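You operate a simulated robot arm through the tools that you are given. There is no shell and no other tool. Be economical: measure what you need, move in short steps, check, and stop when the job is done.

The job below is to be done with a simulated two-armed robot. You get a single attempt, and the scene is never put back.

## Task
Uncap the orange-band jar and put the jar in the middle drawer.
Fine: its cap stays on the table top; shut the drawer again; the other jar stays capped. Set down upright: what you pick out.

It is judged by the outcome, as a careful person would: the job done as asked, and still so three seconds after it is handed in. It fails if anything else is knocked over, pushed out of place, dropped, spilled or broken. Lids that push on must go on centred and level and be pressed home; caps that screw on are set level and turned clockwise until they are tight.

## Robot
Two 7-joint arms with two-finger parallel grippers on one trunk, on a base that drives. Base frame: it is fixed to the floor where the robot stands at the start and does not move with it; the origin is under the middle of the robot, x ahead of it, y to its left, z up; the surface under the hand at the start is at about z = 0.86. Readings come in m, degrees, newtons and seconds.
The left shoulder is at the start at [0.07, 0.134, 1.276], the right one opposite. With the tool pointing down near the work surface each hand reaches from about 0.1 to 0.62 m from the robot's upright axis, wherever it stands, measured 20 degrees to its own side. Places, roughly: inside of the middle drawer of the steel table [0.4, 0.2, 0.7]; middle drawer of the steel table [0.4, 0.2, 0.7]; top of the steel table with three drawers [0.5, -0.2, 0.9]. Payload 1.57 kg a hand.
The TCP of each hand is the grasp point between the finger pads, 0.03 m short of the fingertips. In the tool frame z runs along the fingers and y along their closing line. The gripper opens to 0.08 m. The fingers are 0.017 m wide and 0.012 m thick; the gripper's body (0.04 by 0.082 m) begins 0.08 m behind the TCP.
Orientation is told as [roll, pitch, yaw] about the base's x, y, z axes, in that order, counted from this pose: with the fingers straight down and closing along the base's y, the tool's x points along the base's -x, its y along +y and its z along -z.

## Interface
- The arms move only by the tool play_rows. It takes "left_steps", "right_steps" or both (then of equal length, played together; a hand with none holds still); each is a list that holds one entry, the list of rows, each a list of 7 numbers: the shift along the tool's x, y, z in m, then the turn, a rotation vector about the tool's x, y, z in degrees, then the opening, from 0 (shut) to 1 (fully open). In form: [[[dx, dy, dz, wx, wy, wz, gripper], ...]]. A call has 1 to 20 rows; each row shifts and turns the commanded pose from where the row before left it, along the tool's axes as they then stand. Rows are played at 5 a second. More than 0.05 m and 8.6 degrees between two rows, or a gripper value outside its range, and nothing of the call is played. A pose out of reach is approached as far as the arm can. The call stops where the force on the tool passes 40 N (or 10 N more than at its start, if that is more) or the arm is blocked; 0.2 s more then pass. The fingers move at their own pace (about 0.153 m/s each) and stop on an object; they squeeze with about 33 N. The grip force told is the motor's: it shows also when the fingers shut on nothing. Time passes only in rows, and 0.2 s behind the last, so rows that do not move let the fingers close. The reply holds the time, the measured pose of the TCP, the force on the tool along the base axes, the opening and the grip force, in the units named above and with some noise, with the torque about the TCP (base axes, N m) and any sound that the robot's microphone picked up.
- Cameras (640 x 400 px; columns grow to the right, rows downward): "scene" is now at [0.1125, 0.0078, 1.4661]; the picture's right is [0.14, -0.99, 0.00], its down [-0.90, -0.13, -0.42] and it looks along [0.41, 0.06, -0.91] (base axes); focal length 214 px, centre (320, 200). "left" rides on the left gripper at [0.072, 0.007, -0.122] in its tool frame; the picture's right is [-0.09, 1.00, 0.00], its down [-0.84, -0.08, -0.54] and it looks along [-0.54, -0.05, 0.84] (tool axes); focal length 238 px, centre (320, 200). "right" rides on the right gripper at [0.072, -0.007, -0.122] in its tool frame; the picture's right is [0.09, 1.00, 0.00], its down [-0.84, 0.08, -0.54] and it looks along [-0.54, 0.05, 0.84] (tool axes); focal length 238 px, centre (320, 200). There is no depth. A picture from a camera that has moved, and an enlarged one, comes with that camera's place and axes in the base frame and with its lens.
- grab_frame(camera): a new picture of that camera. No time passes.
- lift_body(by): slides the trunk up (or, below 0, down) by that many m; the arms and the scene camera ride with it, the base frame stays. It gives what a move gives, with no picture.
- steer(legs): drives the robot by 1 to 6 legs, each [ahead, left, turn to the left] in m, m and degrees, along the robot's own axes; the way and the turn of a leg run together, so that a leg with both is an arc; at most 1.5 m and 180 degrees a leg. The arms and the cameras ride along, it lands a little off, and it stops where it bumps. It gives what a move gives.
- aim_head(pan, tilt): turns the head with the scene camera to pan (to the left, within 86 degrees either way) and tilt (down, from -29 to 69), counted from straight ahead of the robot. It gives what a move gives.
- zoom(camera, box): a new picture of the part [left, top, right, bottom] of that camera's present view, enlarged. No time passes.
- sign_off(): hands the job in; it is judged then, once.

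Go step by step. Nothing tells you exact positions but the pictures and the camera data: compare them with the known pose of the tool, close in by small moves and look again before you grip or let go. The budget is 120 turns and 108 pictures, counting those below and the enlarged ones. Unless the task says otherwise, let go and move clear before handing in, and close with one line.

The tools are called after "Emit:" as a command line: name --argument value ..., lists and objects as JSON in quotes. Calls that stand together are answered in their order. play_rows: Moves the arms, as the interface text tells. Its arguments: {"type":"object","properties":{"left_steps":{"type":"array","items":{"type":"array","items":{"type":"array","items":{"type":"number"}}}},"right_steps":{"type":"array","items":{"type":"array","items":{"type":"array","items":{"type":"number"}}}}},"required":[]} The other tools are called the same way: lift_body (by) slides the trunk up or down; steer (legs) drives the base; aim_head (pan, tilt) turns the head that bears the scene camera; grab_frame (camera) takes a picture; zoom (camera, box) takes an enlarged picture of a part of a camera's view; sign_off () hands the job in.

At the start:

```text
time_s: 0.0
left_position: [0.4967, 0.0288, 1.0979]
left_ee_rot: [-0.1, 0.0, 0.1]
left_ft_force: [0.2, -0.6, 0.5]
left_wrist_torque: [0.0, -0.01, 0.01]
left_grip_width: 0.0798
left_grip_force: 0.1
right_position: [0.4565, -0.2865, 1.1694]
right_ee_rot: [-0.1, 0.0, 0.0]
right_ft_force: [-0.3, 0.8, -0.2]
right_wrist_torque: [0.01, 0.01, -0.01]
right_grip_width: 0.08
right_grip_force: 0.1
trunk travel left (down, up): [-0.85, 0.09]
robot x, y, heading: [-0.0005, -0.001, 0.0]
head pan, tilt: [8.2, 65.3]
```

scene: 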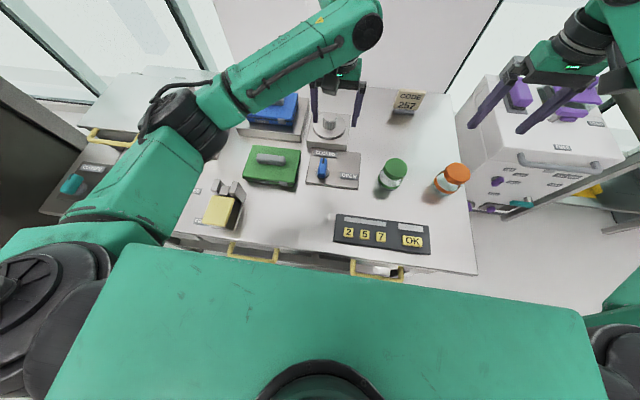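
right: 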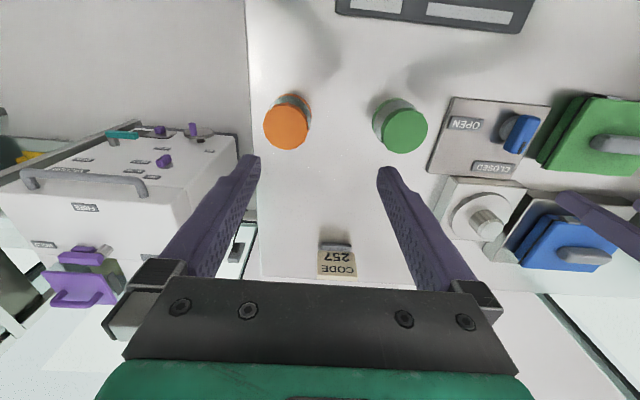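
left: 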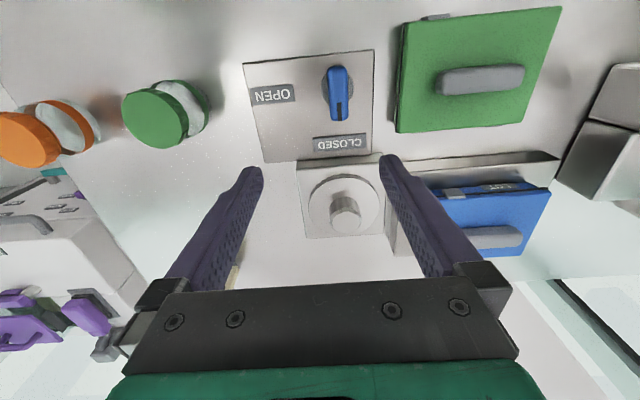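

I see the table with a green-capped jar, an orange-capped jar, a keypad, a lever and a knob; the drawers are under the table's near edge. I'll look closer at the items.

Emit:
zoom --camera "scene" --box '[160, 80, 480, 280]'

Emit:
zoom --camera "right" --box '[240, 0, 640, 250]'

Emit:
aim_head --pan 0 --tilt 69

```text
2.00 times, centred on (320, 180) of scene
camera zoom: at [0.1125, 0.0078, 1.4661], right [0.14, -0.99, 0.0], down [-0.9, -0.13, -0.42], along [0.41, 0.06, -0.91], focal length 429 px, centre (320, 240)
```

zoom: 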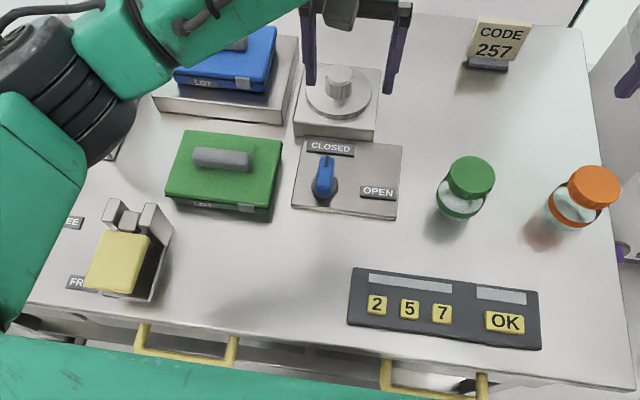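

```text
1.60 times, centred on (440, 125) of right
camera zoom: at [0.3835, -0.2927, 1.2899], right [-0.09, 1.0, 0.0], down [0.84, 0.08, 0.54], along [0.54, 0.05, -0.84], focal length 381 px, centre (128, 320)
```

zoom: 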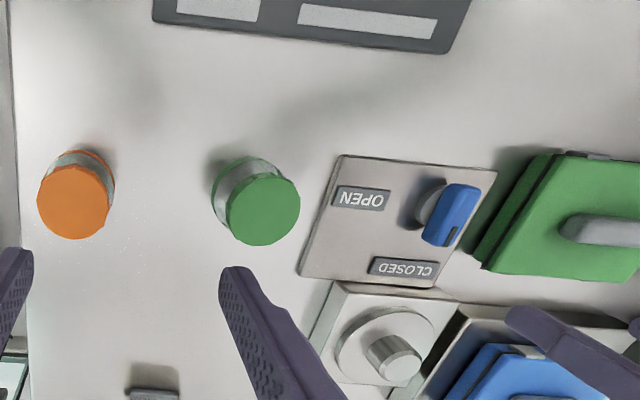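

```text
time_s: 0.7
left_position: [0.4979, 0.0294, 1.0967]
left_ee_rot: [0.0, 0.1, 0.1]
left_ft_force: [0.4, -0.3, 0.8]
left_wrist_torque: [-0.01, -0.01, 0.01]
left_grip_width: 0.0801
left_grip_force: 0.0
right_position: [0.4567, -0.286, 1.1684]
right_ee_rot: [0.0, 0.0, 0.2]
right_ft_force: [-0.6, 0.6, 0.4]
right_wrist_torque: [0.01, 0.01, 0.0]
right_grip_width: 0.08
right_grip_force: 0.1
trunk travel left (down, up): [-0.85, 0.09]
robot x, y, heading: [-0.002, 0.0017, 0.0]
head pan, tilt: [0.0, 68.8]
```

To see the drawers I will back the base away and look at the front of the table.

Emit:
steer --legs '[[-0.7, 0, 0]]'

Emit:
aim_head --pan 0 --tilt 40

Emit:
grab_frame --camera "scene"

```text
time_s: 4.5
left_position: [-0.1966, 0.0302, 1.0976]
left_ee_rot: [0.0, 0.1, 0.2]
left_ft_force: [-0.1, 0.0, -0.4]
left_wrist_torque: [-0.04, 0.01, 0.01]
left_grip_width: 0.08
left_grip_force: 0.1
right_position: [-0.2348, -0.2865, 1.1672]
right_ee_rot: [0.0, 0.1, 0.1]
right_ft_force: [0.0, 0.1, 0.2]
right_wrist_torque: [0.0, -0.01, -0.02]
right_grip_width: 0.08
right_grip_force: 0.1
trunk travel left (down, up): [-0.85, 0.09]
robot x, y, heading: [-0.696, 0.0009, 0.5]
head pan, tilt: [0.0, 68.8]
```

```text
time_s: 5.4
left_position: [-0.1966, 0.031, 1.0977]
left_ee_rot: [0.0, 0.0, 0.4]
left_ft_force: [-0.3, -0.5, 0.1]
left_wrist_torque: [0.02, -0.02, 0.04]
left_grip_width: 0.08
left_grip_force: 0.0
right_position: [-0.2357, -0.2858, 1.1692]
right_ee_rot: [0.1, 0.0, 0.2]
right_ft_force: [-0.3, -0.8, -0.3]
right_wrist_torque: [0.02, -0.01, 0.0]
right_grip_width: 0.0799
right_grip_force: 0.0
trunk travel left (down, up): [-0.85, 0.09]
robot x, y, heading: [-0.6955, -0.0021, 0.6]
head pan, tilt: [0.0, 40.0]
```

```text
102 pictures are left
camera scene: at [-0.5565, -0.0018, 1.4987], right [0.0, -1.0, 0.0], down [-0.64, 0.0, -0.77], along [0.77, 0.0, -0.64], focal length 214 px, centre (320, 200)
```

scene: 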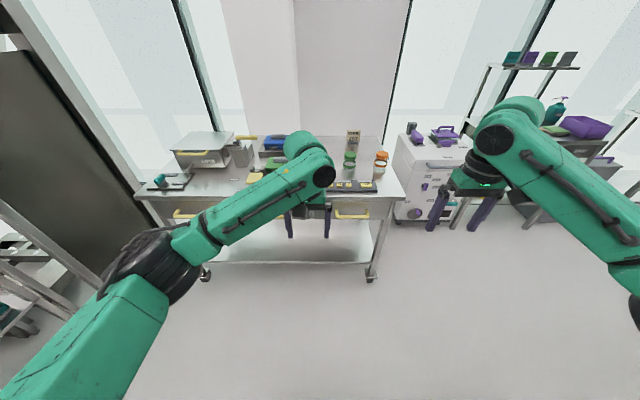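

Emit:
zoom --camera "scene" --box '[120, 110, 440, 310]'

Emit:
zoom --camera "scene" --box '[140, 120, 268, 200]'

Emit:
grab_frame --camera "left"

```text
2.00 times, centred on (280, 210) of scene
camera zoom: at [-0.5565, -0.0018, 1.4987], right [0.0, -1.0, 0.0], down [-0.64, 0.0, -0.77], along [0.77, 0.0, -0.64], focal length 429 px, centre (400, 180)
```

zoom: 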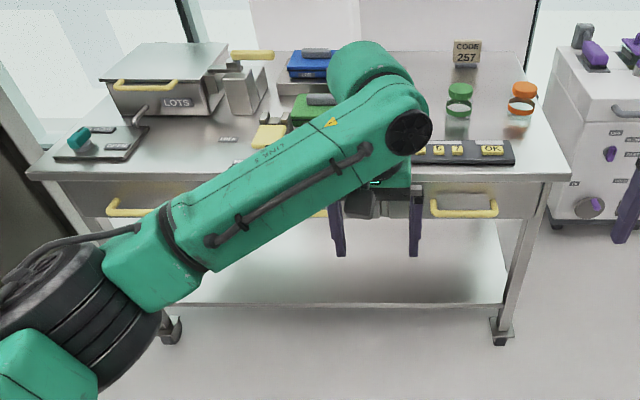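

```text
5.00 times, centred on (204, 160) of scene
camera zoom: at [-0.5565, -0.0018, 1.4987], right [0.0, -1.0, 0.0], down [-0.64, 0.0, -0.77], along [0.77, 0.0, -0.64], focal length 1072 px, centre (900, 400)
```

zoom: 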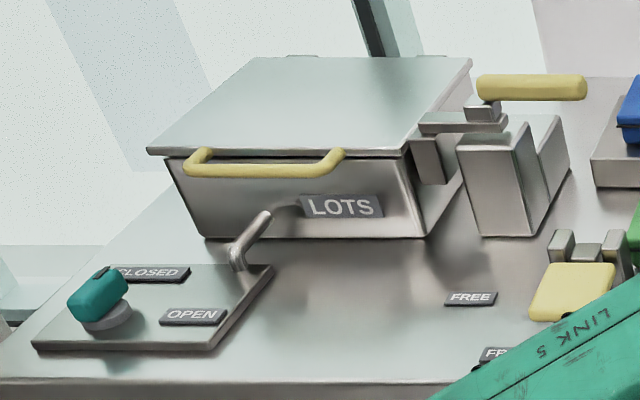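

```text
99 pictures are left
camera left: at [-0.2684, 0.0354, 1.2198], right [0.09, 1.0, 0.0], down [0.84, -0.07, 0.54], along [0.54, -0.05, -0.84], focal length 238 px, centre (320, 200)
```

left: 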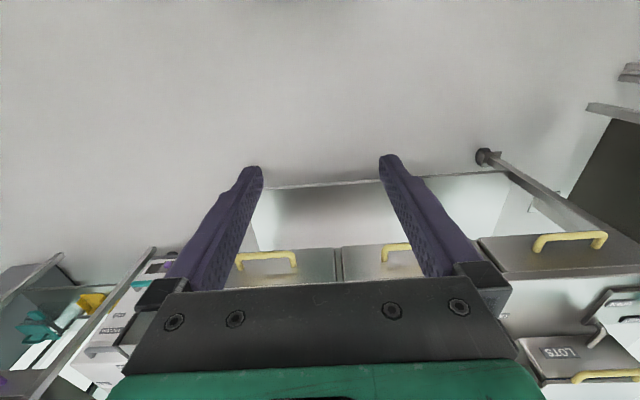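

The three drawers are side by side; the middle one's yellow handle is at about (0.19, 0.23, 0.78). I first turn the left hand to point ahead with fingers closing vertically, to test the drawer.

Emit:
play_rows --left_steps '[[[0, 0, 0, 0, 0, 8.2, 1], [0, 0, 0, 0, 0, 8.2, 1], [0, 0, 0, 0, 0, 8.2, 1], [0, 0, 0, 0, 0, 8.2, 1], [0, 0, 0, 0, 0, 8.2, 1], [0, 0, 0, 0, 0, 8.2, 1], [0, 0, 0, 0, 0, 8.2, 1], [0, 0, 0, 0, 0, 8.2, 1], [0, 0, 0, 0, 0, 8.2, 1], [0, 0, 0, 0, 0, 8.2, 1], [0, 0, 0, 0, 0, 8, 1]]]'

Emit:
play_rows --left_steps '[[[0, 0, 0, -8, 0, 0, 1], [0, 0, 0, -8, 0, 0, 1], [0, 0, 0, -8, 0, 0, 1], [0, 0, 0, -8, 0, 0, 1], [0, 0, 0, -8, 0, 0, 1], [0, 0, 0, -8, 0, 0, 1], [0, 0, 0, -8, 0, 0, 1], [0, 0, 0, -8, 0, 0, 1], [0, 0, 0, -6, 0, 0, 1]]]'

Emit:
grab_frame --camera "scene"

Emit:
grab_frame --camera "left"

```text
time_s: 7.8
left_position: [-0.1968, 0.0295, 1.0965]
left_ee_rot: [0.0, 0.0, -89.9]
left_ft_force: [-0.3, -0.5, 0.4]
left_wrist_torque: [0.03, -0.01, 0.0]
left_grip_width: 0.0798
left_grip_force: 0.2
right_position: [-0.2353, -0.2861, 1.1682]
right_ee_rot: [0.0, 0.0, 0.2]
right_ft_force: [-1.0, -0.4, -0.5]
right_wrist_torque: [-0.02, 0.01, -0.05]
right_grip_width: 0.08
right_grip_force: 0.0
trunk travel left (down, up): [-0.85, 0.09]
robot x, y, heading: [-0.6904, -0.0003, 0.6]
head pan, tilt: [0.0, 40.0]
```

```text
time_s: 9.8
left_position: [-0.1974, 0.0299, 1.0974]
left_ee_rot: [70.1, -0.1, -89.7]
left_ft_force: [0.2, 0.8, 0.1]
left_wrist_torque: [0.0, -0.01, 0.01]
left_grip_width: 0.0799
left_grip_force: 0.1
right_position: [-0.2358, -0.2856, 1.1686]
right_ee_rot: [0.0, 0.0, 0.2]
right_ft_force: [-0.2, 0.7, -0.6]
right_wrist_torque: [-0.01, -0.01, 0.02]
right_grip_width: 0.0802
right_grip_force: 0.2
trunk travel left (down, up): [-0.85, 0.09]
robot x, y, heading: [-0.6972, -0.0027, 0.3]
head pan, tilt: [0.0, 40.0]
```

```text
98 pictures are left
camera scene: at [-0.5564, -0.0017, 1.4988], right [0.0, -1.0, 0.0], down [-0.64, 0.0, -0.77], along [0.77, 0.0, -0.64], focal length 214 px, centre (320, 200)
```

scene: 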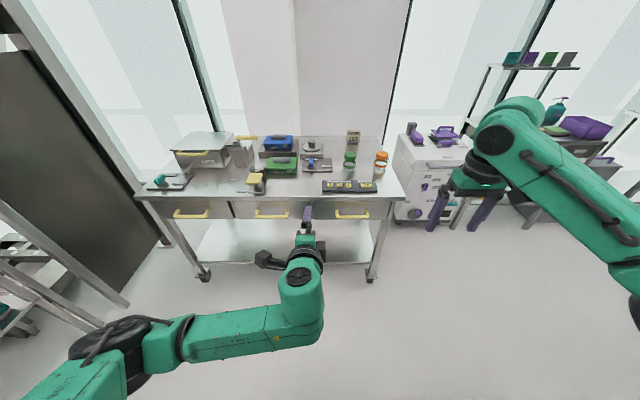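

```text
97 pictures are left
camera left: at [-0.3092, 0.1004, 1.1455], right [0.34, -0.09, 0.94], down [-0.53, -0.84, 0.11], along [0.78, -0.54, -0.33], focal length 238 px, centre (320, 200)
```

left: 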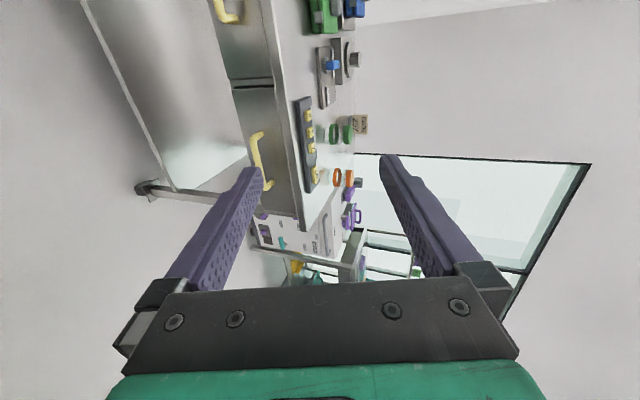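

Emit:
zoom --camera "scene" --box '[220, 120, 412, 240]'

Emit:
zoom --camera "scene" --box '[310, 125, 406, 185]'

```text
3.33 times, centred on (316, 180) of scene
camera zoom: at [-0.5564, -0.0017, 1.4988], right [0.0, -1.0, 0.0], down [-0.64, 0.0, -0.77], along [0.77, 0.0, -0.64], focal length 715 px, centre (333, 267)
```

zoom: 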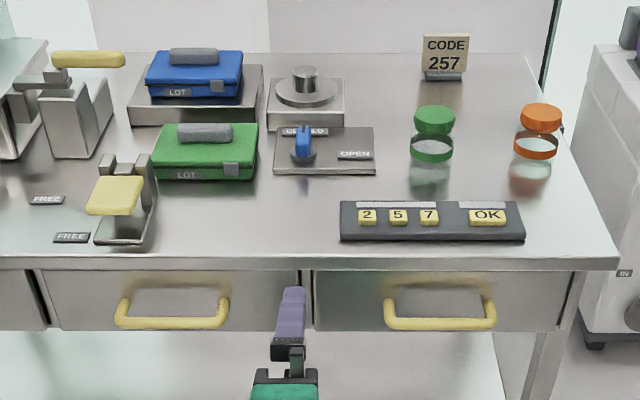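

```text
6.67 times, centred on (358, 155) of scene
camera zoom: at [-0.5564, -0.0017, 1.4988], right [0.0, -1.0, 0.0], down [-0.64, 0.0, -0.77], along [0.77, 0.0, -0.64], focal length 1430 px, centre (67, 500)
```

zoom: 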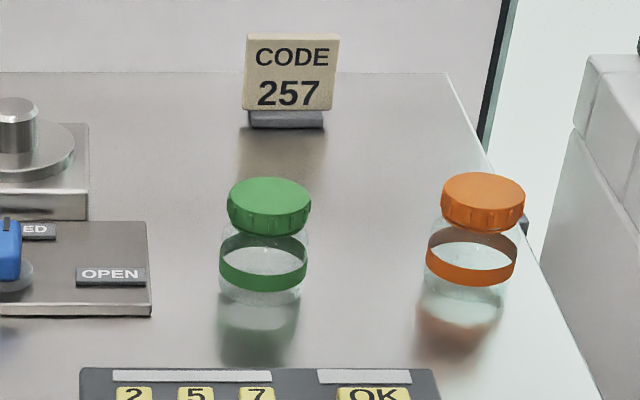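

The bar of the middle handle is at about (0.19, 0.233, 0.775). I drive nearer and lower the trunk so the left hand faces it.

Emit:
steer --legs '[[0.15, 0.2, 0]]'

Emit:
lift_body --by -0.25

Emit:
grab_frame --camera "left"

Emit:
grab_frame --camera "scene"

```text
time_s: 11.7
left_position: [-0.051, 0.2264, 1.0973]
left_ee_rot: [69.9, 0.0, -89.9]
left_ft_force: [0.5, -0.6, -0.3]
left_wrist_torque: [-0.02, 0.01, 0.02]
left_grip_width: 0.0799
left_grip_force: 0.1
right_position: [-0.0908, -0.0891, 1.1699]
right_ee_rot: [0.1, 0.1, 0.1]
right_ft_force: [-0.5, 0.4, 0.0]
right_wrist_torque: [0.02, -0.01, 0.0]
right_grip_width: 0.0799
right_grip_force: 0.1
trunk travel left (down, up): [-0.85, 0.09]
robot x, y, heading: [-0.5454, 0.194, 0.0]
head pan, tilt: [0.0, 40.0]
```

```text
time_s: 14.2
left_position: [-0.0499, 0.2275, 0.8481]
left_ee_rot: [70.0, 0.0, -89.8]
left_ft_force: [-0.2, -0.5, 0.2]
left_wrist_torque: [-0.01, 0.04, 0.0]
left_grip_width: 0.08
left_grip_force: 0.0
right_position: [-0.0907, -0.0884, 0.9174]
right_ee_rot: [0.0, 0.0, 0.1]
right_ft_force: [0.0, 0.4, 1.0]
right_wrist_torque: [0.03, 0.0, -0.01]
right_grip_width: 0.0799
right_grip_force: 0.1
trunk travel left (down, up): [-0.6, 0.34]
robot x, y, heading: [-0.5455, 0.1974, 0.2]
head pan, tilt: [0.0, 40.0]
```

```text
94 pictures are left
camera left: at [-0.1623, 0.2987, 0.8958], right [0.34, -0.09, 0.94], down [-0.53, -0.84, 0.11], along [0.77, -0.54, -0.33], focal length 238 px, centre (320, 200)
```

left: 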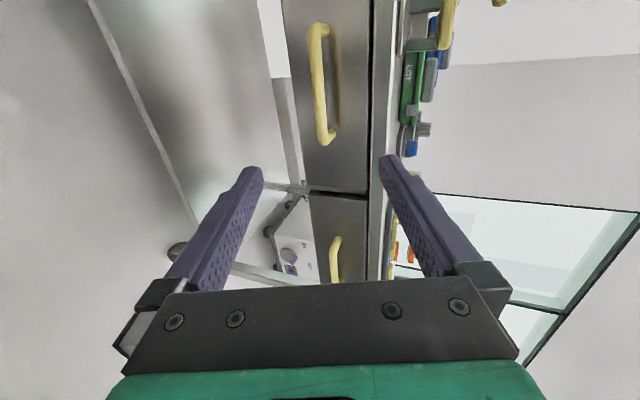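

```text
93 pictures are left
camera scene: at [-0.4099, 0.1971, 1.2488], right [0.0, -1.0, 0.0], down [-0.64, 0.0, -0.77], along [0.77, 0.0, -0.64], focal length 214 px, centre (320, 200)
```

scene: 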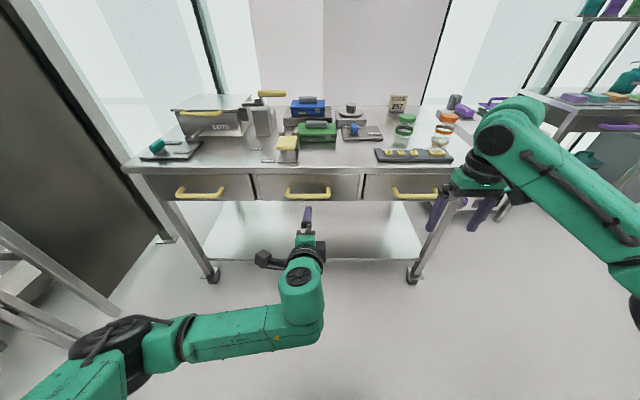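

The bar reads about (0.21, 0.24, 0.755); I move the hand closer and look again.

Emit:
play_rows --left_steps '[[[0.003, -0.003, 0.045, 0, 0, 0, 1], [0.003, -0.003, 0.045, 0, 0, 0, 1], [0.003, -0.003, 0.045, 0, 0, 0, 1], [0.003, -0.003, 0.03, 0, 0, 0, 1]]]'

Emit:
grab_frame --camera "left"

Emit:
zoom --camera "scene" --box '[240, 150, 400, 250]'

```text
time_s: 15.2
left_position: [0.0996, 0.24, 0.7813]
left_ee_rot: [69.9, 0.0, -89.9]
left_ft_force: [-0.5, 0.6, -0.8]
left_wrist_torque: [0.01, -0.01, -0.02]
left_grip_width: 0.0801
left_grip_force: 0.1
right_position: [-0.0905, -0.0892, 0.9183]
right_ee_rot: [0.0, 0.0, 0.1]
right_ft_force: [-0.3, -0.1, -0.4]
right_wrist_torque: [0.0, 0.02, -0.01]
right_grip_width: 0.0799
right_grip_force: 0.1
trunk travel left (down, up): [-0.6, 0.34]
robot x, y, heading: [-0.5464, 0.2002, -0.0]
head pan, tilt: [0.0, 40.0]
```

```text
92 pictures are left
camera left: at [-0.0114, 0.3113, 0.8292], right [0.34, -0.09, 0.94], down [-0.53, -0.84, 0.11], along [0.77, -0.54, -0.34], focal length 238 px, centre (320, 200)
```

left: 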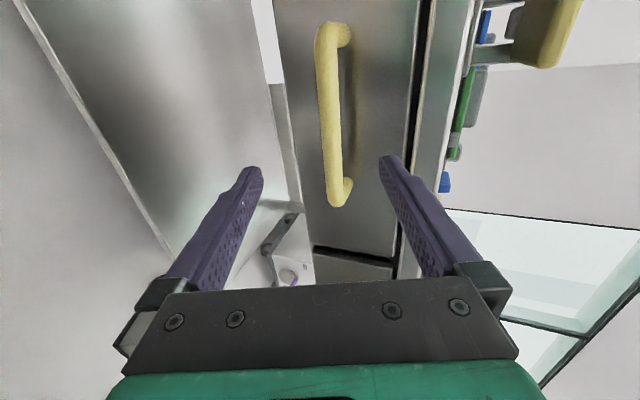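

```text
4.00 times, centred on (320, 200) of scene
camera zoom: at [-0.4092, 0.1969, 1.2487], right [0.0, -1.0, 0.0], down [-0.64, 0.0, -0.77], along [0.77, 0.0, -0.64], focal length 858 px, centre (320, 200)
```

zoom: 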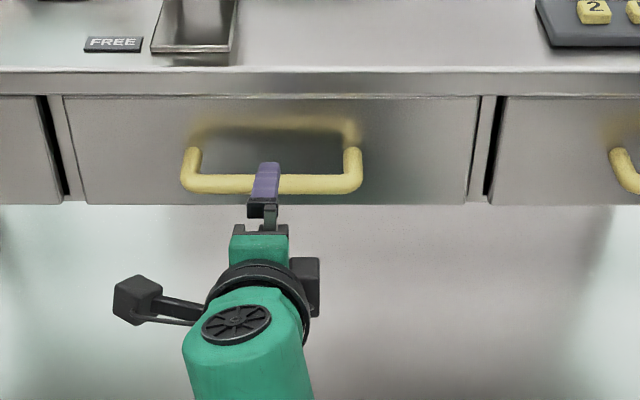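

The bar is at about (0.217, 0.245, 0.748); I advance onto it and close.

Emit:
play_rows --left_steps '[[[0, 0.004, 0.04, 0, 0, 0, 1], [0, 0.003, 0.04, 0, 0, 0, 1], [0, 0, 0.02, 0, 0, 0, 1], [0, 0, 0.01, 0, 0, 0, 1]]]'

Emit:
grab_frame --camera "left"

```text
time_s: 16.2
left_position: [0.1875, 0.239, 0.7567]
left_ee_rot: [69.9, 0.0, -89.9]
left_ft_force: [0.3, 1.0, -0.3]
left_wrist_torque: [0.03, -0.01, -0.02]
left_grip_width: 0.0801
left_grip_force: 0.0
left hand out of reach, approached as far as the arm can: row 3, 4
right_position: [-0.0898, -0.0879, 0.9175]
right_ee_rot: [0.1, 0.0, 0.2]
right_ft_force: [-0.6, 0.5, 0.5]
right_wrist_torque: [0.04, -0.02, -0.01]
right_grip_width: 0.0801
right_grip_force: 0.0
trunk travel left (down, up): [-0.6, 0.34]
robot x, y, heading: [-0.5442, 0.1954, 0.1]
head pan, tilt: [0.0, 40.0]
```

```text
90 pictures are left
camera left: at [0.0765, 0.3104, 0.8041], right [0.34, -0.09, 0.94], down [-0.53, -0.84, 0.11], along [0.77, -0.54, -0.33], focal length 238 px, centre (320, 200)
```

left: 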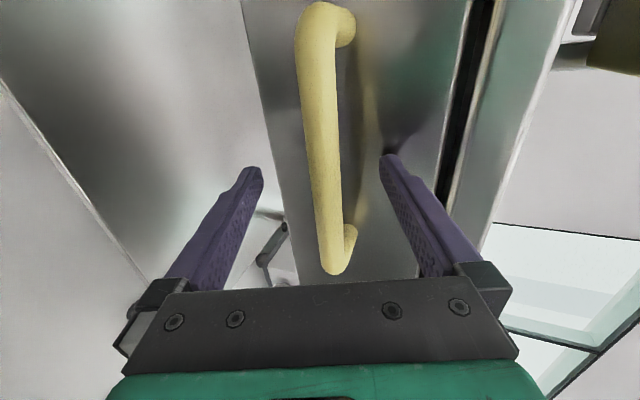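

The arm is at its limit; I pull the hand back, drive a little closer, and look again.

Emit:
play_rows --left_steps '[[[0, 0, -0.05, 0, 0, 0, 1], [0, 0, -0.05, 0, 0, 0, 1], [0, 0, -0.02, 0, 0, 0, 1]]]'

Emit:
steer --legs '[[0.1, 0, 0]]'

Emit:
grab_frame --camera "left"

```text
time_s: 17.0
left_position: [0.0754, 0.2419, 0.7975]
left_ee_rot: [69.9, 0.0, -89.8]
left_ft_force: [1.0, -0.3, 0.0]
left_wrist_torque: [0.0, -0.02, 0.01]
left_grip_width: 0.0801
left_grip_force: 0.1
right_position: [-0.0903, -0.0884, 0.9179]
right_ee_rot: [-0.1, 0.0, 0.1]
right_ft_force: [0.1, 0.2, -0.1]
right_wrist_torque: [-0.02, 0.02, 0.0]
right_grip_width: 0.0802
right_grip_force: 0.1
trunk travel left (down, up): [-0.6, 0.34]
robot x, y, heading: [-0.5479, 0.1956, -0.3]
head pan, tilt: [0.0, 40.0]
```

```text
time_s: 18.2
left_position: [0.1763, 0.2421, 0.7973]
left_ee_rot: [69.9, -0.1, -89.8]
left_ft_force: [0.4, 0.6, -0.9]
left_wrist_torque: [0.02, 0.0, 0.05]
left_grip_width: 0.0798
left_grip_force: 0.0
right_position: [0.0117, -0.0877, 0.9179]
right_ee_rot: [0.1, 0.1, 0.1]
right_ft_force: [0.1, -0.3, 0.2]
right_wrist_torque: [0.0, 0.02, -0.02]
right_grip_width: 0.0799
right_grip_force: 0.0
trunk travel left (down, up): [-0.6, 0.34]
robot x, y, heading: [-0.4504, 0.1994, 0.5]
head pan, tilt: [0.0, 40.0]
```

```text
89 pictures are left
camera left: at [0.0645, 0.3127, 0.8454], right [0.34, -0.09, 0.94], down [-0.53, -0.84, 0.11], along [0.77, -0.54, -0.33], focal length 238 px, centre (320, 200)
```

left: 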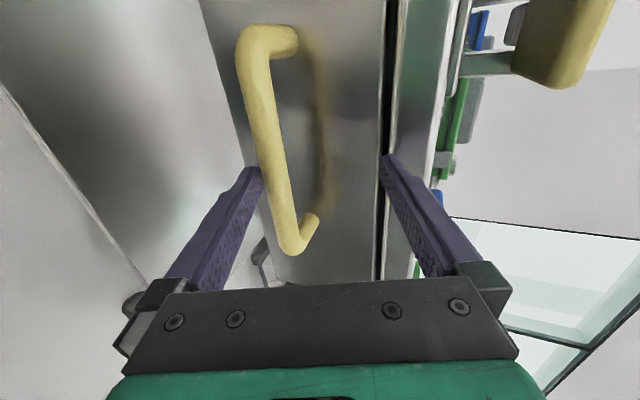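

Emit:
play_rows --left_steps '[[[0, -0.033, 0, 0, 0, 0, 1], [0, 0, 0.025, 0, 0, 0, 1], [0, 0, 0.018, 0, 0, 0, 1], [0, 0, 0, 0, 0, 0, 1]]]'

Emit:
grab_frame --camera "left"

```text
time_s: 18.9
left_position: [0.1901, 0.241, 0.7578]
left_ee_rot: [70.5, 0.1, -89.7]
left_ft_force: [-22.0, 4.0, 6.6]
left_wrist_torque: [-0.18, -1.21, 0.2]
left_grip_width: 0.0794
left_grip_force: 0.0
right_position: [0.0094, -0.0871, 0.9195]
right_ee_rot: [0.1, 0.0, 0.0]
right_ft_force: [1.3, -0.5, -0.9]
right_wrist_torque: [-0.03, 0.09, 0.03]
right_grip_width: 0.0799
right_grip_force: 0.0
trunk travel left (down, up): [-0.6, 0.34]
robot x, y, heading: [-0.4442, 0.1957, 0.3]
head pan, tilt: [0.0, 40.0]
stopped in row 3 (left hand): the force on the tool passed its limit at 59 N (the readings are from after the stop); the commanded pose is now the measured one
```

```text
88 pictures are left
camera left: at [0.0782, 0.3123, 0.8058], right [0.33, -0.09, 0.94], down [-0.53, -0.84, 0.11], along [0.78, -0.53, -0.33], focal length 238 px, centre (320, 200)
```

left: 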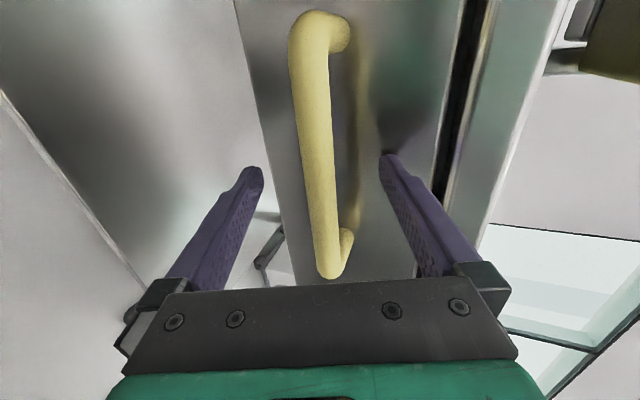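

The upper fingertip touches the drawer front, so the bar should already lie between the pads; I back off slightly and close.

Emit:
play_rows --left_steps '[[[0, 0, -0.005, 0, 0, 0, 1], [0, 0, 0, 0, 0, 0, 0.3], [0, 0, 0, 0, 0, 0, 0], [0, 0, 0, 0, 0, 0, 0]]]'

Emit:
grab_frame --camera "left"

```text
time_s: 19.9
left_position: [0.1876, 0.2424, 0.7591]
left_ee_rot: [70.4, 0.2, -89.7]
left_ft_force: [3.6, 0.4, 8.6]
left_wrist_torque: [0.02, -0.04, -0.02]
left_grip_width: 0.0176
left_grip_force: 32.8
right_position: [0.0109, -0.0869, 0.9194]
right_ee_rot: [0.0, 0.0, 0.1]
right_ft_force: [0.8, -0.2, 1.1]
right_wrist_torque: [-0.01, -0.03, 0.01]
right_grip_width: 0.0798
right_grip_force: 0.0
trunk travel left (down, up): [-0.6, 0.34]
robot x, y, heading: [-0.4434, 0.1963, 0.1]
head pan, tilt: [0.0, 40.0]
```

```text
87 pictures are left
camera left: at [0.0749, 0.3125, 0.8072], right [0.33, -0.09, 0.94], down [-0.53, -0.84, 0.11], along [0.78, -0.54, -0.33], focal length 238 px, centre (320, 200)
```

left: 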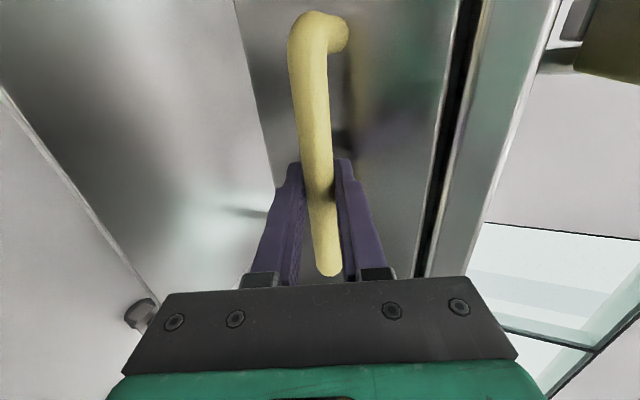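

The bar is gripped (17.6 mm). I pull 4 cm straight back to test for a lock.

Emit:
play_rows --left_steps '[[[0, -0.0034, -0.0094, 0, 0, 0, 0], [0, -0.0034, -0.0094, 0, 0, 0, 0], [0, -0.0034, -0.0094, 0, 0, 0, 0], [0, -0.0034, -0.0094, 0, 0, 0, 0]]]'

Emit:
grab_frame --camera "scene"

```text
time_s: 20.9
left_position: [0.1469, 0.243, 0.7594]
left_ee_rot: [70.4, 0.0, -89.7]
left_ft_force: [-0.3, 0.4, 11.4]
left_wrist_torque: [-0.05, -0.04, -0.15]
left_grip_width: 0.0177
left_grip_force: 32.3
right_position: [0.0084, -0.0883, 0.9191]
right_ee_rot: [0.0, 0.0, 0.1]
right_ft_force: [0.3, -0.4, -0.3]
right_wrist_torque: [0.02, 0.02, 0.02]
right_grip_width: 0.08
right_grip_force: 0.0
trunk travel left (down, up): [-0.6, 0.34]
robot x, y, heading: [-0.4472, 0.2006, 0.4]
head pan, tilt: [0.0, 40.0]
```

```text
86 pictures are left
camera scene: at [-0.3117, 0.1976, 1.249], right [0.0, -1.0, 0.0], down [-0.64, 0.0, -0.77], along [0.77, 0.0, -0.64], focal length 214 px, centre (320, 200)
```

scene: 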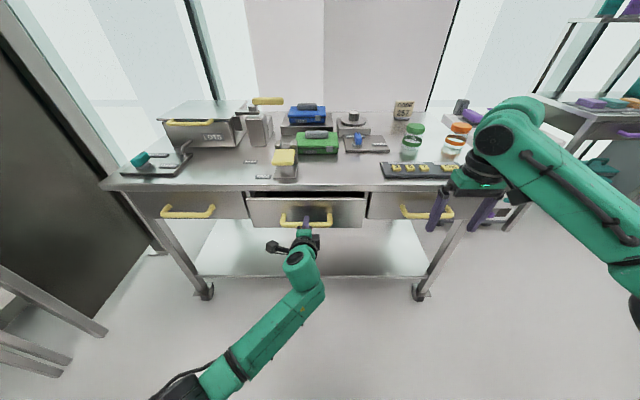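

The drawer runs freely, nothing locks it. I pull it about 0.19 m further and leave it open while I fetch the jar.

Emit:
play_rows --left_steps '[[[0, -0.0068, -0.0188, 0, 0, 0, 0], [0, -0.0068, -0.0188, 0, 0, 0, 0], [0, -0.0068, -0.0188, 0, 0, 0, 0], [0, -0.0068, -0.0188, 0, 0, 0, 0], [0, -0.0068, -0.0188, 0, 0, 0, 0], [0, -0.0068, -0.0188, 0, 0, 0, 0], [0, -0.0068, -0.0188, 0, 0, 0, 0], [0, -0.0068, -0.0188, 0, 0, 0, 0], [0, -0.0068, -0.0188, 0, 0, 0, 0]]]'

Emit:
grab_frame --camera "scene"

```text
time_s: 22.9
left_position: [-0.0347, 0.2415, 0.7606]
left_ee_rot: [70.4, 0.1, -89.8]
left_ft_force: [-2.1, 2.5, 19.5]
left_wrist_torque: [-0.06, -0.03, -0.43]
left_grip_width: 0.0176
left_grip_force: 32.3
right_position: [0.0086, -0.0874, 0.9196]
right_ee_rot: [-0.1, 0.0, 0.0]
right_ft_force: [-0.2, -0.1, -0.1]
right_wrist_torque: [-0.03, -0.03, 0.01]
right_grip_width: 0.0798
right_grip_force: 0.1
trunk travel left (down, up): [-0.6, 0.34]
robot x, y, heading: [-0.4477, 0.1988, 0.0]
head pan, tilt: [0.0, 40.0]
```

```text
85 pictures are left
camera scene: at [-0.3126, 0.1977, 1.2492], right [0.0, -1.0, 0.0], down [-0.64, 0.0, -0.77], along [0.77, 0.0, -0.64], focal length 214 px, centre (320, 200)
```

scene: 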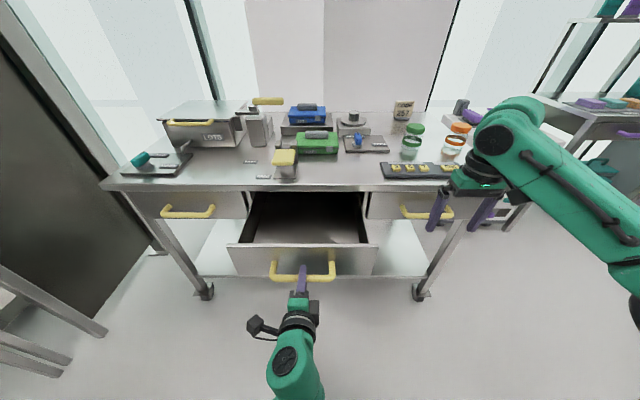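

The drawer is open 0.22 m and empty. I let go, back the hand away and raise the trunk.

Emit:
play_rows --left_steps '[[[0, 0, 0, 0, 0, 0, 1], [0, 0, 0, 0, 0, 0, 1], [0, 0, -0.03, 0, 0, 0, 1], [0, 0, -0.03, 0, 0, 0, 1]]]'

Emit:
steer --legs '[[-0.2, 0, 0]]'

Emit:
lift_body --by 0.25

Emit:
play_rows --left_steps '[[[0, 0, 0, 8, 0, 0, 1], [0, 0, 0, 8, 0, 0, 1], [0, 0, 0, 8, 0, 0, 1], [0, 0, 0, 8, 0, 0, 1], [0, 0, 0, 8, 0, 0, 1], [0, 0, 0, 8, 0, 0, 1], [0, 0, 0, 8, 0, 0, 1], [0, 0, 0, 8, 0, 0, 1], [0, 0, 0, 6, 0, 0, 1]]]'

Emit:
grab_frame --camera "scene"

```text
time_s: 23.9
left_position: [-0.0897, 0.2395, 0.7796]
left_ee_rot: [70.2, -0.1, -89.8]
left_ft_force: [-0.4, 0.9, 0.4]
left_wrist_torque: [0.01, -0.01, -0.02]
left_grip_width: 0.08
left_grip_force: 0.1
right_position: [0.0091, -0.0868, 0.9177]
right_ee_rot: [0.1, -0.1, 0.1]
right_ft_force: [0.6, 0.0, -0.5]
right_wrist_torque: [0.0, -0.03, 0.02]
right_grip_width: 0.0802
right_grip_force: 0.1
trunk travel left (down, up): [-0.6, 0.34]
robot x, y, heading: [-0.4485, 0.1959, -0.1]
head pan, tilt: [0.0, 40.0]
```

```text
time_s: 25.5
left_position: [-0.2886, 0.2378, 0.7795]
left_ee_rot: [70.2, 0.1, -89.6]
left_ft_force: [0.0, -0.5, -0.5]
left_wrist_torque: [-0.01, -0.02, 0.0]
left_grip_width: 0.08
left_grip_force: 0.1
right_position: [-0.1896, -0.0884, 0.9176]
right_ee_rot: [0.0, 0.1, 0.0]
right_ft_force: [0.8, 0.2, 0.0]
right_wrist_torque: [0.02, 0.02, 0.03]
right_grip_width: 0.08
right_grip_force: 0.0
trunk travel left (down, up): [-0.6, 0.34]
robot x, y, heading: [-0.6475, 0.1961, 0.0]
head pan, tilt: [0.0, 40.0]
```

```text
time_s: 28.1
left_position: [-0.2892, 0.2387, 1.0286]
left_ee_rot: [70.1, 0.1, -89.6]
left_ft_force: [-0.3, 0.2, -0.2]
left_wrist_torque: [0.0, -0.02, -0.03]
left_grip_width: 0.0798
left_grip_force: 0.1
right_position: [-0.1898, -0.0875, 1.1679]
right_ee_rot: [0.0, 0.1, 0.2]
right_ft_force: [0.7, -0.1, -0.4]
right_wrist_torque: [-0.01, 0.0, 0.0]
right_grip_width: 0.0801
right_grip_force: 0.1
trunk travel left (down, up): [-0.85, 0.09]
robot x, y, heading: [-0.6483, 0.1945, 0.0]
head pan, tilt: [0.0, 40.0]
```

```text
time_s: 29.6
left_position: [-0.294, 0.2883, 0.9937]
left_ee_rot: [17.0, 12.0, -91.0]
left_ft_force: [-0.4, 0.6, 0.7]
left_wrist_torque: [0.03, 0.0, -0.01]
left_grip_width: 0.0801
left_grip_force: 0.2
left hand out of reach, approached as far as the arm can: row 7
right_position: [-0.1883, -0.0876, 1.1674]
right_ee_rot: [0.1, 0.0, 0.1]
right_ft_force: [0.3, -0.4, 1.0]
right_wrist_torque: [-0.02, 0.0, 0.02]
right_grip_width: 0.0802
right_grip_force: 0.1
trunk travel left (down, up): [-0.85, 0.09]
robot x, y, heading: [-0.6472, 0.1928, 0.0]
head pan, tilt: [0.0, 40.0]
stopped in row 7 (left hand): the arm was blocked; the commanded pose is now the measured one
```

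```text
84 pictures are left
camera scene: at [-0.5081, 0.1971, 1.4986], right [0.0, -1.0, 0.0], down [-0.64, 0.0, -0.77], along [0.77, 0.0, -0.64], focal length 214 px, centre (320, 200)
```

scene: 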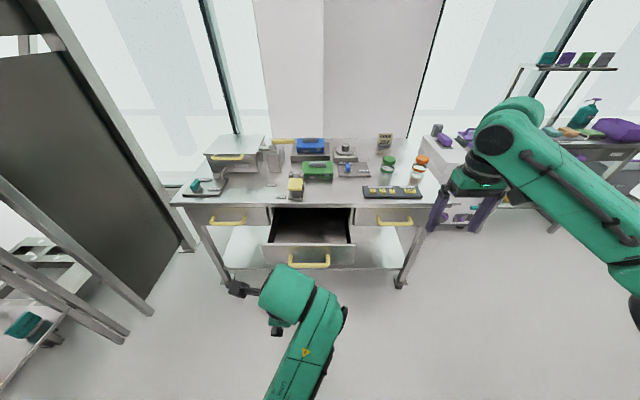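

The arm hit a joint limit near the body. I move the hand forward first, then straighten it.

Emit:
play_rows --left_steps '[[[0, 0.045, -0.02, 0, 0, 0, 1], [-0.01, 0.045, -0.03, 0, 0, 0, 1], [-0.02, 0.045, -0.02, 0, 0, 0, 1], [0, 0, 0, 6, 0, 0, 1], [0, 0, 0, 6, 0, 0, 1], [0, 0, 0, 5, 0, 0, 1], [0, 0, 0, 0, -6, 0, 1], [0, 0, 0, 0, -6, 0, 1]]]'

Emit:
play_rows --left_steps '[[[0, 0, 0, 0, 0, -8.2, 1], [0, 0, 0, 0, 0, -8.2, 1], [0, 0, 0, 0, 0, -8.2, 1], [0, 0, 0, 0, 0, -8.2, 1], [0, 0, 0, 0, 0, -8.2, 1], [0, 0, 0, 0, 0, -8.2, 1], [0, 0, 0, 0, 0, -8.2, 1], [0, 0, 0, 0, 0, -8.2, 1], [0, 0, 0, 0, 0, -8.2, 1], [0, 0, 0, 0, 0, -8.2, 1], [0, 0, 0, 0, 0, -8.2, 1]]]'

```text
refused: row 2 steps farther than a row can; nothing moved
```

```text
time_s: 31.4
left_position: [-0.2944, 0.3261, 0.9852]
left_ee_rot: [26.5, -4.1, -35.9]
left_ft_force: [-0.7, -0.6, 0.9]
left_wrist_torque: [0.01, 0.01, -0.02]
left_grip_width: 0.0801
left_grip_force: 0.0
right_position: [-0.1893, -0.0882, 1.1683]
right_ee_rot: [-0.1, 0.0, 0.2]
right_ft_force: [0.3, 0.4, -0.3]
right_wrist_torque: [-0.01, 0.02, -0.01]
right_grip_width: 0.0799
right_grip_force: 0.1
trunk travel left (down, up): [-0.85, 0.09]
robot x, y, heading: [-0.6479, 0.202, 0.3]
head pan, tilt: [0.0, 40.0]
stopped in row 8 (left hand): the arm was blocked; the commanded pose is now the measured one
```

Emit:
play_rows --left_steps '[[[-0.04, -0.003, -0.02, 0, 0, 0, 1], [-0.04, -0.003, -0.02, 0, 0, 0, 1], [-0.04, -0.003, -0.02, 0, 0, 0, 1], [-0.04, -0.003, -0.02, 0, 0, 0, 1], [-0.04, -0.003, -0.02, 0, 0, 0, 1], [-0.04, -0.003, -0.02, 0, 0, 0, 1], [0, 0, 0, 7, 0, 0, 1], [0, 0, 0, 7, 0, 0, 1], [0, 0, 0, 7, 0, 0, 1], [0, 0, 0, 5.5, 0, 0, 1], [0, 0, 0, 0, 4, 0, 1], [0, 0, 0, 0, 0, -8, 1], [0, 0, 0, 0, 0, -8, 1], [0, 0, 0, 0, 0, -8, 1], [0, 0, 0, 0, 0, -8, 1], [0, 0, 0, 0, 0, -4, 1]]]'

```text
time_s: 32.0
left_position: [-0.2506, 0.325, 0.996]
left_ee_rot: [35.4, 3.5, -35.3]
left_ft_force: [0.4, -0.8, 0.1]
left_wrist_torque: [-0.01, 0.0, -0.01]
left_grip_width: 0.08
left_grip_force: 0.0
left hand out of reach, approached as far as the arm can: row 3
right_position: [-0.1871, -0.088, 1.1678]
right_ee_rot: [0.0, 0.2, 0.1]
right_ft_force: [0.5, -0.5, -0.2]
right_wrist_torque: [0.0, 0.02, -0.02]
right_grip_width: 0.08
right_grip_force: 0.0
trunk travel left (down, up): [-0.85, 0.09]
robot x, y, heading: [-0.6464, 0.1996, 0.4]
head pan, tilt: [0.0, 40.0]
stopped in row 3 (left hand): the arm was blocked; the commanded pose is now the measured one
```

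Emit:
play_rows --left_steps '[[[0, 0, 0, -7, 0, 0, 1], [0, 0, 0, -7, 0, 0, 1], [0, 0, 0, -7, 0, 0, 1], [0, 0, 0, -7, 0, 0, 1], [-0.03, 0, 0.02, 0, 0, 0, 1], [-0.03, 0, 0.02, 0, 0, 0, 1], [-0.03, 0, 0.02, 0, 0, 0, 1], [-0.03, 0, 0.02, 0, 0, 0, 1]]]'

Emit:
grab_frame --camera "scene"

```text
time_s: 34.0
left_position: [-0.115, 0.351, 0.9493]
left_ee_rot: [66.8, 5.8, -33.2]
left_ft_force: [-0.7, -0.9, -0.3]
left_wrist_torque: [0.0, -0.01, 0.0]
left_grip_width: 0.0799
left_grip_force: 0.1
right_position: [-0.1902, -0.0887, 1.1671]
right_ee_rot: [0.0, 0.0, 0.0]
right_ft_force: [-0.4, -0.5, 0.1]
right_wrist_torque: [0.01, -0.03, 0.01]
right_grip_width: 0.0801
right_grip_force: 0.1
trunk travel left (down, up): [-0.85, 0.09]
robot x, y, heading: [-0.6419, 0.1945, 0.0]
head pan, tilt: [0.0, 40.0]
stopped in row 8 (left hand): the arm was blocked; the commanded pose is now the measured one
```

```text
83 pictures are left
camera scene: at [-0.5105, 0.1958, 1.4988], right [0.0, -1.0, 0.0], down [-0.64, 0.0, -0.77], along [0.77, 0.0, -0.64], focal length 214 px, centre (320, 200)
```

scene: 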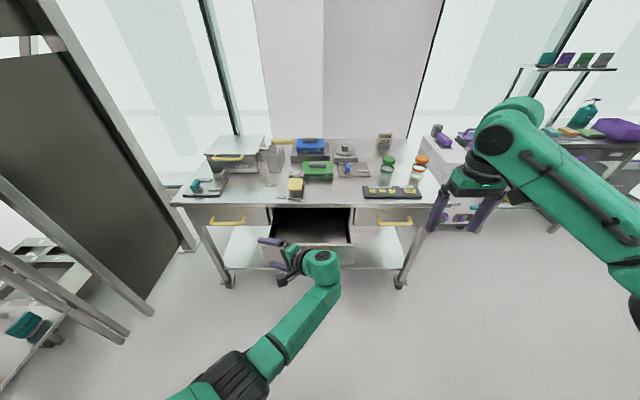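

Emit:
play_rows --left_steps '[[[0, 0, -0.02, 0, -7.5, 3.2, 1], [0, 0, -0.02, 0, -7.5, 3.2, 1], [0, 0, -0.02, 0, -7.5, 3.2, 1], [0, 0, -0.01, 0, -7.5, 3.2, 1], [0, 0, 0, 0, -7.5, 3.2, 1], [0, 0, 0, 0, -7.5, 3.2, 1], [0, 0, 0, 0, -7.5, 3.2, 1]]]'

```text
time_s: 35.6
left_position: [-0.1567, 0.3025, 0.9769]
left_ee_rot: [62.0, 2.8, -90.8]
left_ft_force: [0.2, 0.6, 0.3]
left_wrist_torque: [0.02, 0.01, -0.03]
left_grip_width: 0.0801
left_grip_force: 0.0
right_position: [-0.1891, -0.0873, 1.1687]
right_ee_rot: [-0.1, 0.1, 0.2]
right_ft_force: [0.4, 0.1, 0.1]
right_wrist_torque: [0.0, -0.03, 0.0]
right_grip_width: 0.0799
right_grip_force: 0.0
trunk travel left (down, up): [-0.85, 0.09]
robot x, y, heading: [-0.6457, 0.1988, 0.3]
head pan, tilt: [0.0, 40.0]
```

Emit:
play_rows --left_steps '[[[-0.024, 0.037, -0.016, 0, 0, 0, 1], [-0.024, 0.037, -0.016, 0, 0, 0, 1], [-0.024, 0.037, -0.016, 0, 0, 0, 1], [0, 0, 0, 8, 0, 0, 1], [0, 0, 0, 8, 0, 0, 1], [0, 0, 0, 8, 0, 0, 1], [0, 0, 0, 8, 0, 0, 1], [0, 0, 0, 8, 0, 0, 1], [0, 0, 0, 8, 0, 0, 1], [0, 0, 0, 8, 0, 0, 1], [0, 0, 0, 6, 0, 0, 1]]]'

Emit:
play_rows --left_steps '[[[0, 0, 0, 0, -2.8, 0, 1], [0, 0, 0, 0, 0, -8.2, 1], [0, 0, 0, 0, 0, -8.2, 1], [0, 0, 0, 0, 0, -8.2, 1], [0, 0, 0, 0, 0, -8.2, 1], [0, 0, 0, 0, 0, -8.2, 1], [0, 0, 0, 0, 0, -8.2, 1], [0, 0, 0, 0, 0, -8.2, 1], [0, 0, 0, 0, 0, -8.2, 1], [0, 0, 0, 0, 0, -8.2, 1], [0, 0, 0, 0, 0, -8.2, 1], [0, 0, 0, 0, 0, -8.2, 1]]]'

```text
time_s: 38.0
left_position: [-0.107, 0.2172, 1.0606]
left_ee_rot: [-0.2, 2.8, -90.4]
left_ft_force: [-0.8, 0.2, 0.0]
left_wrist_torque: [0.05, -0.02, 0.01]
left_grip_width: 0.0801
left_grip_force: 0.0
left hand out of reach, approached as far as the arm can: row 9, 10, 11
right_position: [-0.1896, -0.0881, 1.1678]
right_ee_rot: [0.0, 0.1, 0.2]
right_ft_force: [0.0, 0.4, -0.4]
right_wrist_torque: [0.02, 0.0, 0.0]
right_grip_width: 0.0799
right_grip_force: 0.0
trunk travel left (down, up): [-0.85, 0.09]
robot x, y, heading: [-0.6468, 0.1958, -0.0]
head pan, tilt: [0.0, 40.0]
```

```text
time_s: 40.6
left_position: [-0.1073, 0.2196, 1.0597]
left_ee_rot: [0.2, 0.0, 0.0]
left_ft_force: [0.0, -0.6, 0.4]
left_wrist_torque: [-0.01, 0.0, 0.03]
left_grip_width: 0.0799
left_grip_force: 0.1
right_position: [-0.1883, -0.0885, 1.1673]
right_ee_rot: [0.0, 0.2, 0.1]
right_ft_force: [-0.3, -0.9, -0.8]
right_wrist_torque: [0.0, 0.01, -0.03]
right_grip_width: 0.0799
right_grip_force: 0.1
trunk travel left (down, up): [-0.85, 0.09]
robot x, y, heading: [-0.6462, 0.1982, 0.2]
head pan, tilt: [0.0, 40.0]
```

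The left hand is straight again. I tilt it to point forward-down (60° from vertical), then drive right and ahead toward the jars.

Emit:
play_rows --left_steps '[[[0.03, 0, -0.02, 0, 0, 0, 1], [0.03, 0, -0.02, 0, 0, 0, 1], [0, 0, 0, 0, -8, 0, 1], [0, 0, 0, 0, -8, 0, 1], [0, 0, 0, 0, -8, 0, 1], [0, 0, 0, 0, -8, 0, 1], [0, 0, 0, 0, -8, 0, 1], [0, 0, 0, 0, -8, 0, 1], [0, 0, 0, 0, -8, 0, 1], [0, 0, 0, 0, -4, 0, 1]]]'

Emit:
steer --legs '[[0, -0.5, 0]]'

Emit:
aim_head --pan 0 --tilt 50

Emit:
grab_frame --camera "scene"

```text
time_s: 42.3
left_position: [-0.0764, 0.2152, 1.149]
left_ee_rot: [1.7, -54.3, -0.2]
left_ft_force: [0.4, -0.1, 0.9]
left_wrist_torque: [0.02, 0.02, 0.01]
left_grip_width: 0.0802
left_grip_force: 0.1
left hand out of reach, approached as far as the arm can: row 1, 2
right_position: [-0.1894, -0.0885, 1.1684]
right_ee_rot: [0.0, 0.1, 0.1]
right_ft_force: [0.0, -0.5, 0.0]
right_wrist_torque: [0.0, 0.0, -0.01]
right_grip_width: 0.0801
right_grip_force: 0.1
trunk travel left (down, up): [-0.85, 0.09]
robot x, y, heading: [-0.6488, 0.1959, 0.4]
head pan, tilt: [0.0, 40.0]
stopped in row 8 (left hand): the arm was blocked; the commanded pose is now the measured one
```

```text
time_s: 45.3
left_position: [-0.0716, -0.2796, 1.1494]
left_ee_rot: [1.3, -54.2, 0.6]
left_ft_force: [-0.1, -0.1, -0.1]
left_wrist_torque: [0.0, -0.01, 0.06]
left_grip_width: 0.0802
left_grip_force: 0.0
right_position: [-0.1806, -0.5839, 1.1683]
right_ee_rot: [0.0, 0.1, 0.7]
right_ft_force: [-0.3, 0.5, 0.1]
right_wrist_torque: [-0.01, 0.01, 0.0]
right_grip_width: 0.08
right_grip_force: 0.0
trunk travel left (down, up): [-0.85, 0.09]
robot x, y, heading: [-0.6398, -0.3062, 0.9]
head pan, tilt: [0.0, 40.0]
```

```text
time_s: 46.0
left_position: [-0.0716, -0.2806, 1.1484]
left_ee_rot: [1.6, -54.1, 0.5]
left_ft_force: [0.5, -0.3, -0.3]
left_wrist_torque: [0.01, 0.04, -0.02]
left_grip_width: 0.0801
left_grip_force: 0.0
right_position: [-0.1808, -0.5847, 1.1691]
right_ee_rot: [0.1, 0.1, 0.8]
right_ft_force: [0.0, -0.6, 0.3]
right_wrist_torque: [0.01, 0.01, 0.0]
right_grip_width: 0.08
right_grip_force: 0.0
trunk travel left (down, up): [-0.85, 0.09]
robot x, y, heading: [-0.6439, -0.3046, 1.2]
head pan, tilt: [0.0, 50.0]
```

```text
82 pictures are left
camera scene: at [-0.5127, -0.304, 1.4846], right [0.02, -1.0, 0.0], down [-0.77, -0.01, -0.64], along [0.64, 0.01, -0.77], focal length 214 px, centre (320, 200)
```

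scene: 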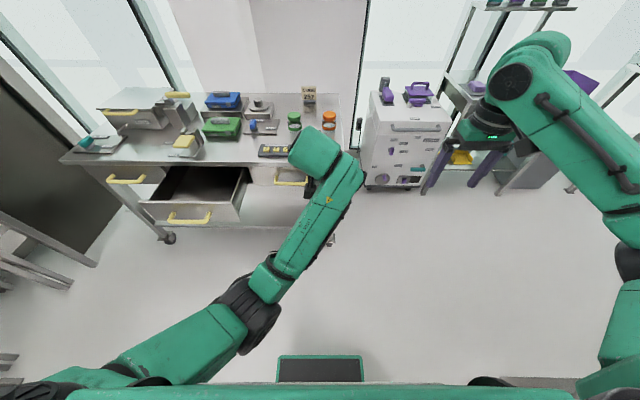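

The base is narrow enough to pass beside the open drawer. I drive ahead so the jars are within reach.

Emit:
steer --legs '[[0.56, 0, -1]]'

Emit:
grab_frame --camera "scene"

Emit:
grab_frame --camera "right"

Emit:
grab_frame --camera "left"

```text
time_s: 49.2
left_position: [0.4902, -0.2828, 1.1502]
left_ee_rot: [1.5, -54.3, -0.2]
left_ft_force: [-0.1, 0.2, -0.1]
left_wrist_torque: [-0.01, -0.05, -0.02]
left_grip_width: 0.0799
left_grip_force: 0.0
right_position: [0.3768, -0.5849, 1.1687]
right_ee_rot: [0.0, 0.0, 0.1]
right_ft_force: [0.3, -0.2, -1.1]
right_wrist_torque: [-0.02, 0.0, 0.04]
right_grip_width: 0.0801
right_grip_force: 0.0
trunk travel left (down, up): [-0.85, 0.09]
robot x, y, heading: [-0.0774, -0.2968, 0.2]
head pan, tilt: [0.0, 50.0]
```

```text
81 pictures are left
camera scene: at [0.0475, -0.2997, 1.4847], right [0.0, -1.0, 0.0], down [-0.77, 0.0, -0.64], along [0.64, 0.0, -0.77], focal length 214 px, centre (320, 200)
```

scene: 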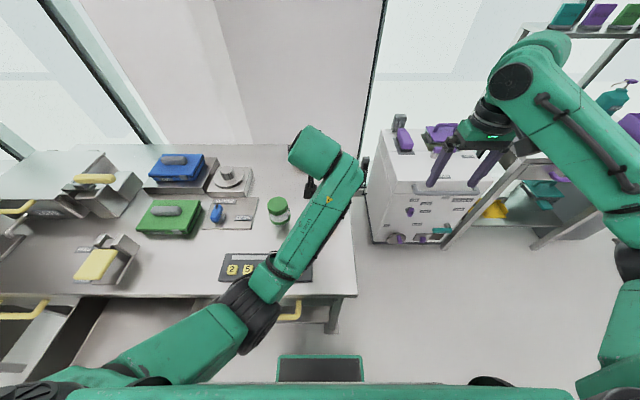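

```text
80 pictures are left
camera right: at [0.3025, -0.5908, 1.2901], right [-0.09, 1.0, 0.0], down [0.84, 0.08, 0.54], along [0.54, 0.05, -0.84], focal length 238 px, centre (320, 200)
```

right: 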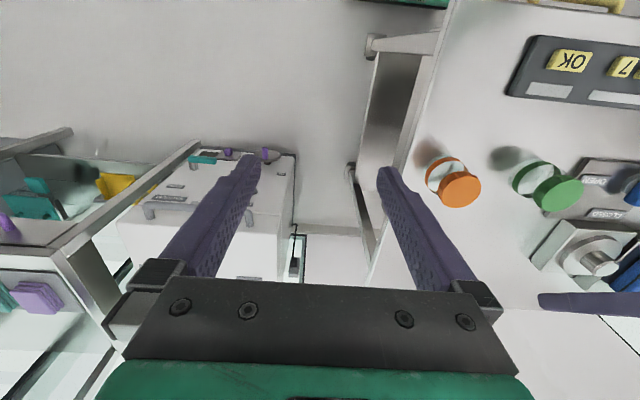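

```text
79 pictures are left
camera left: at [0.3492, -0.2787, 1.1629], right [0.04, 1.0, 0.09], down [0.05, -0.09, 0.99], along [1.0, -0.03, -0.05], focal length 238 px, centre (320, 200)
```

left: 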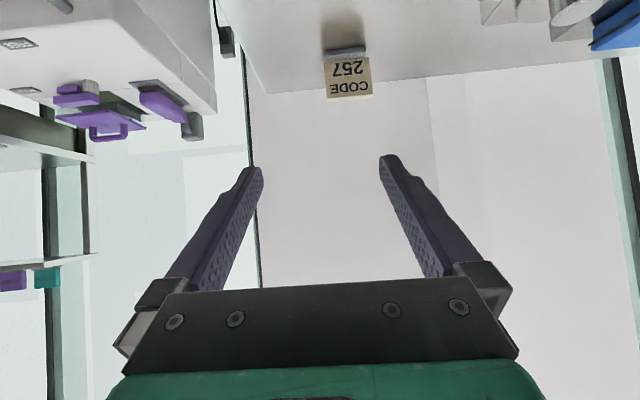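

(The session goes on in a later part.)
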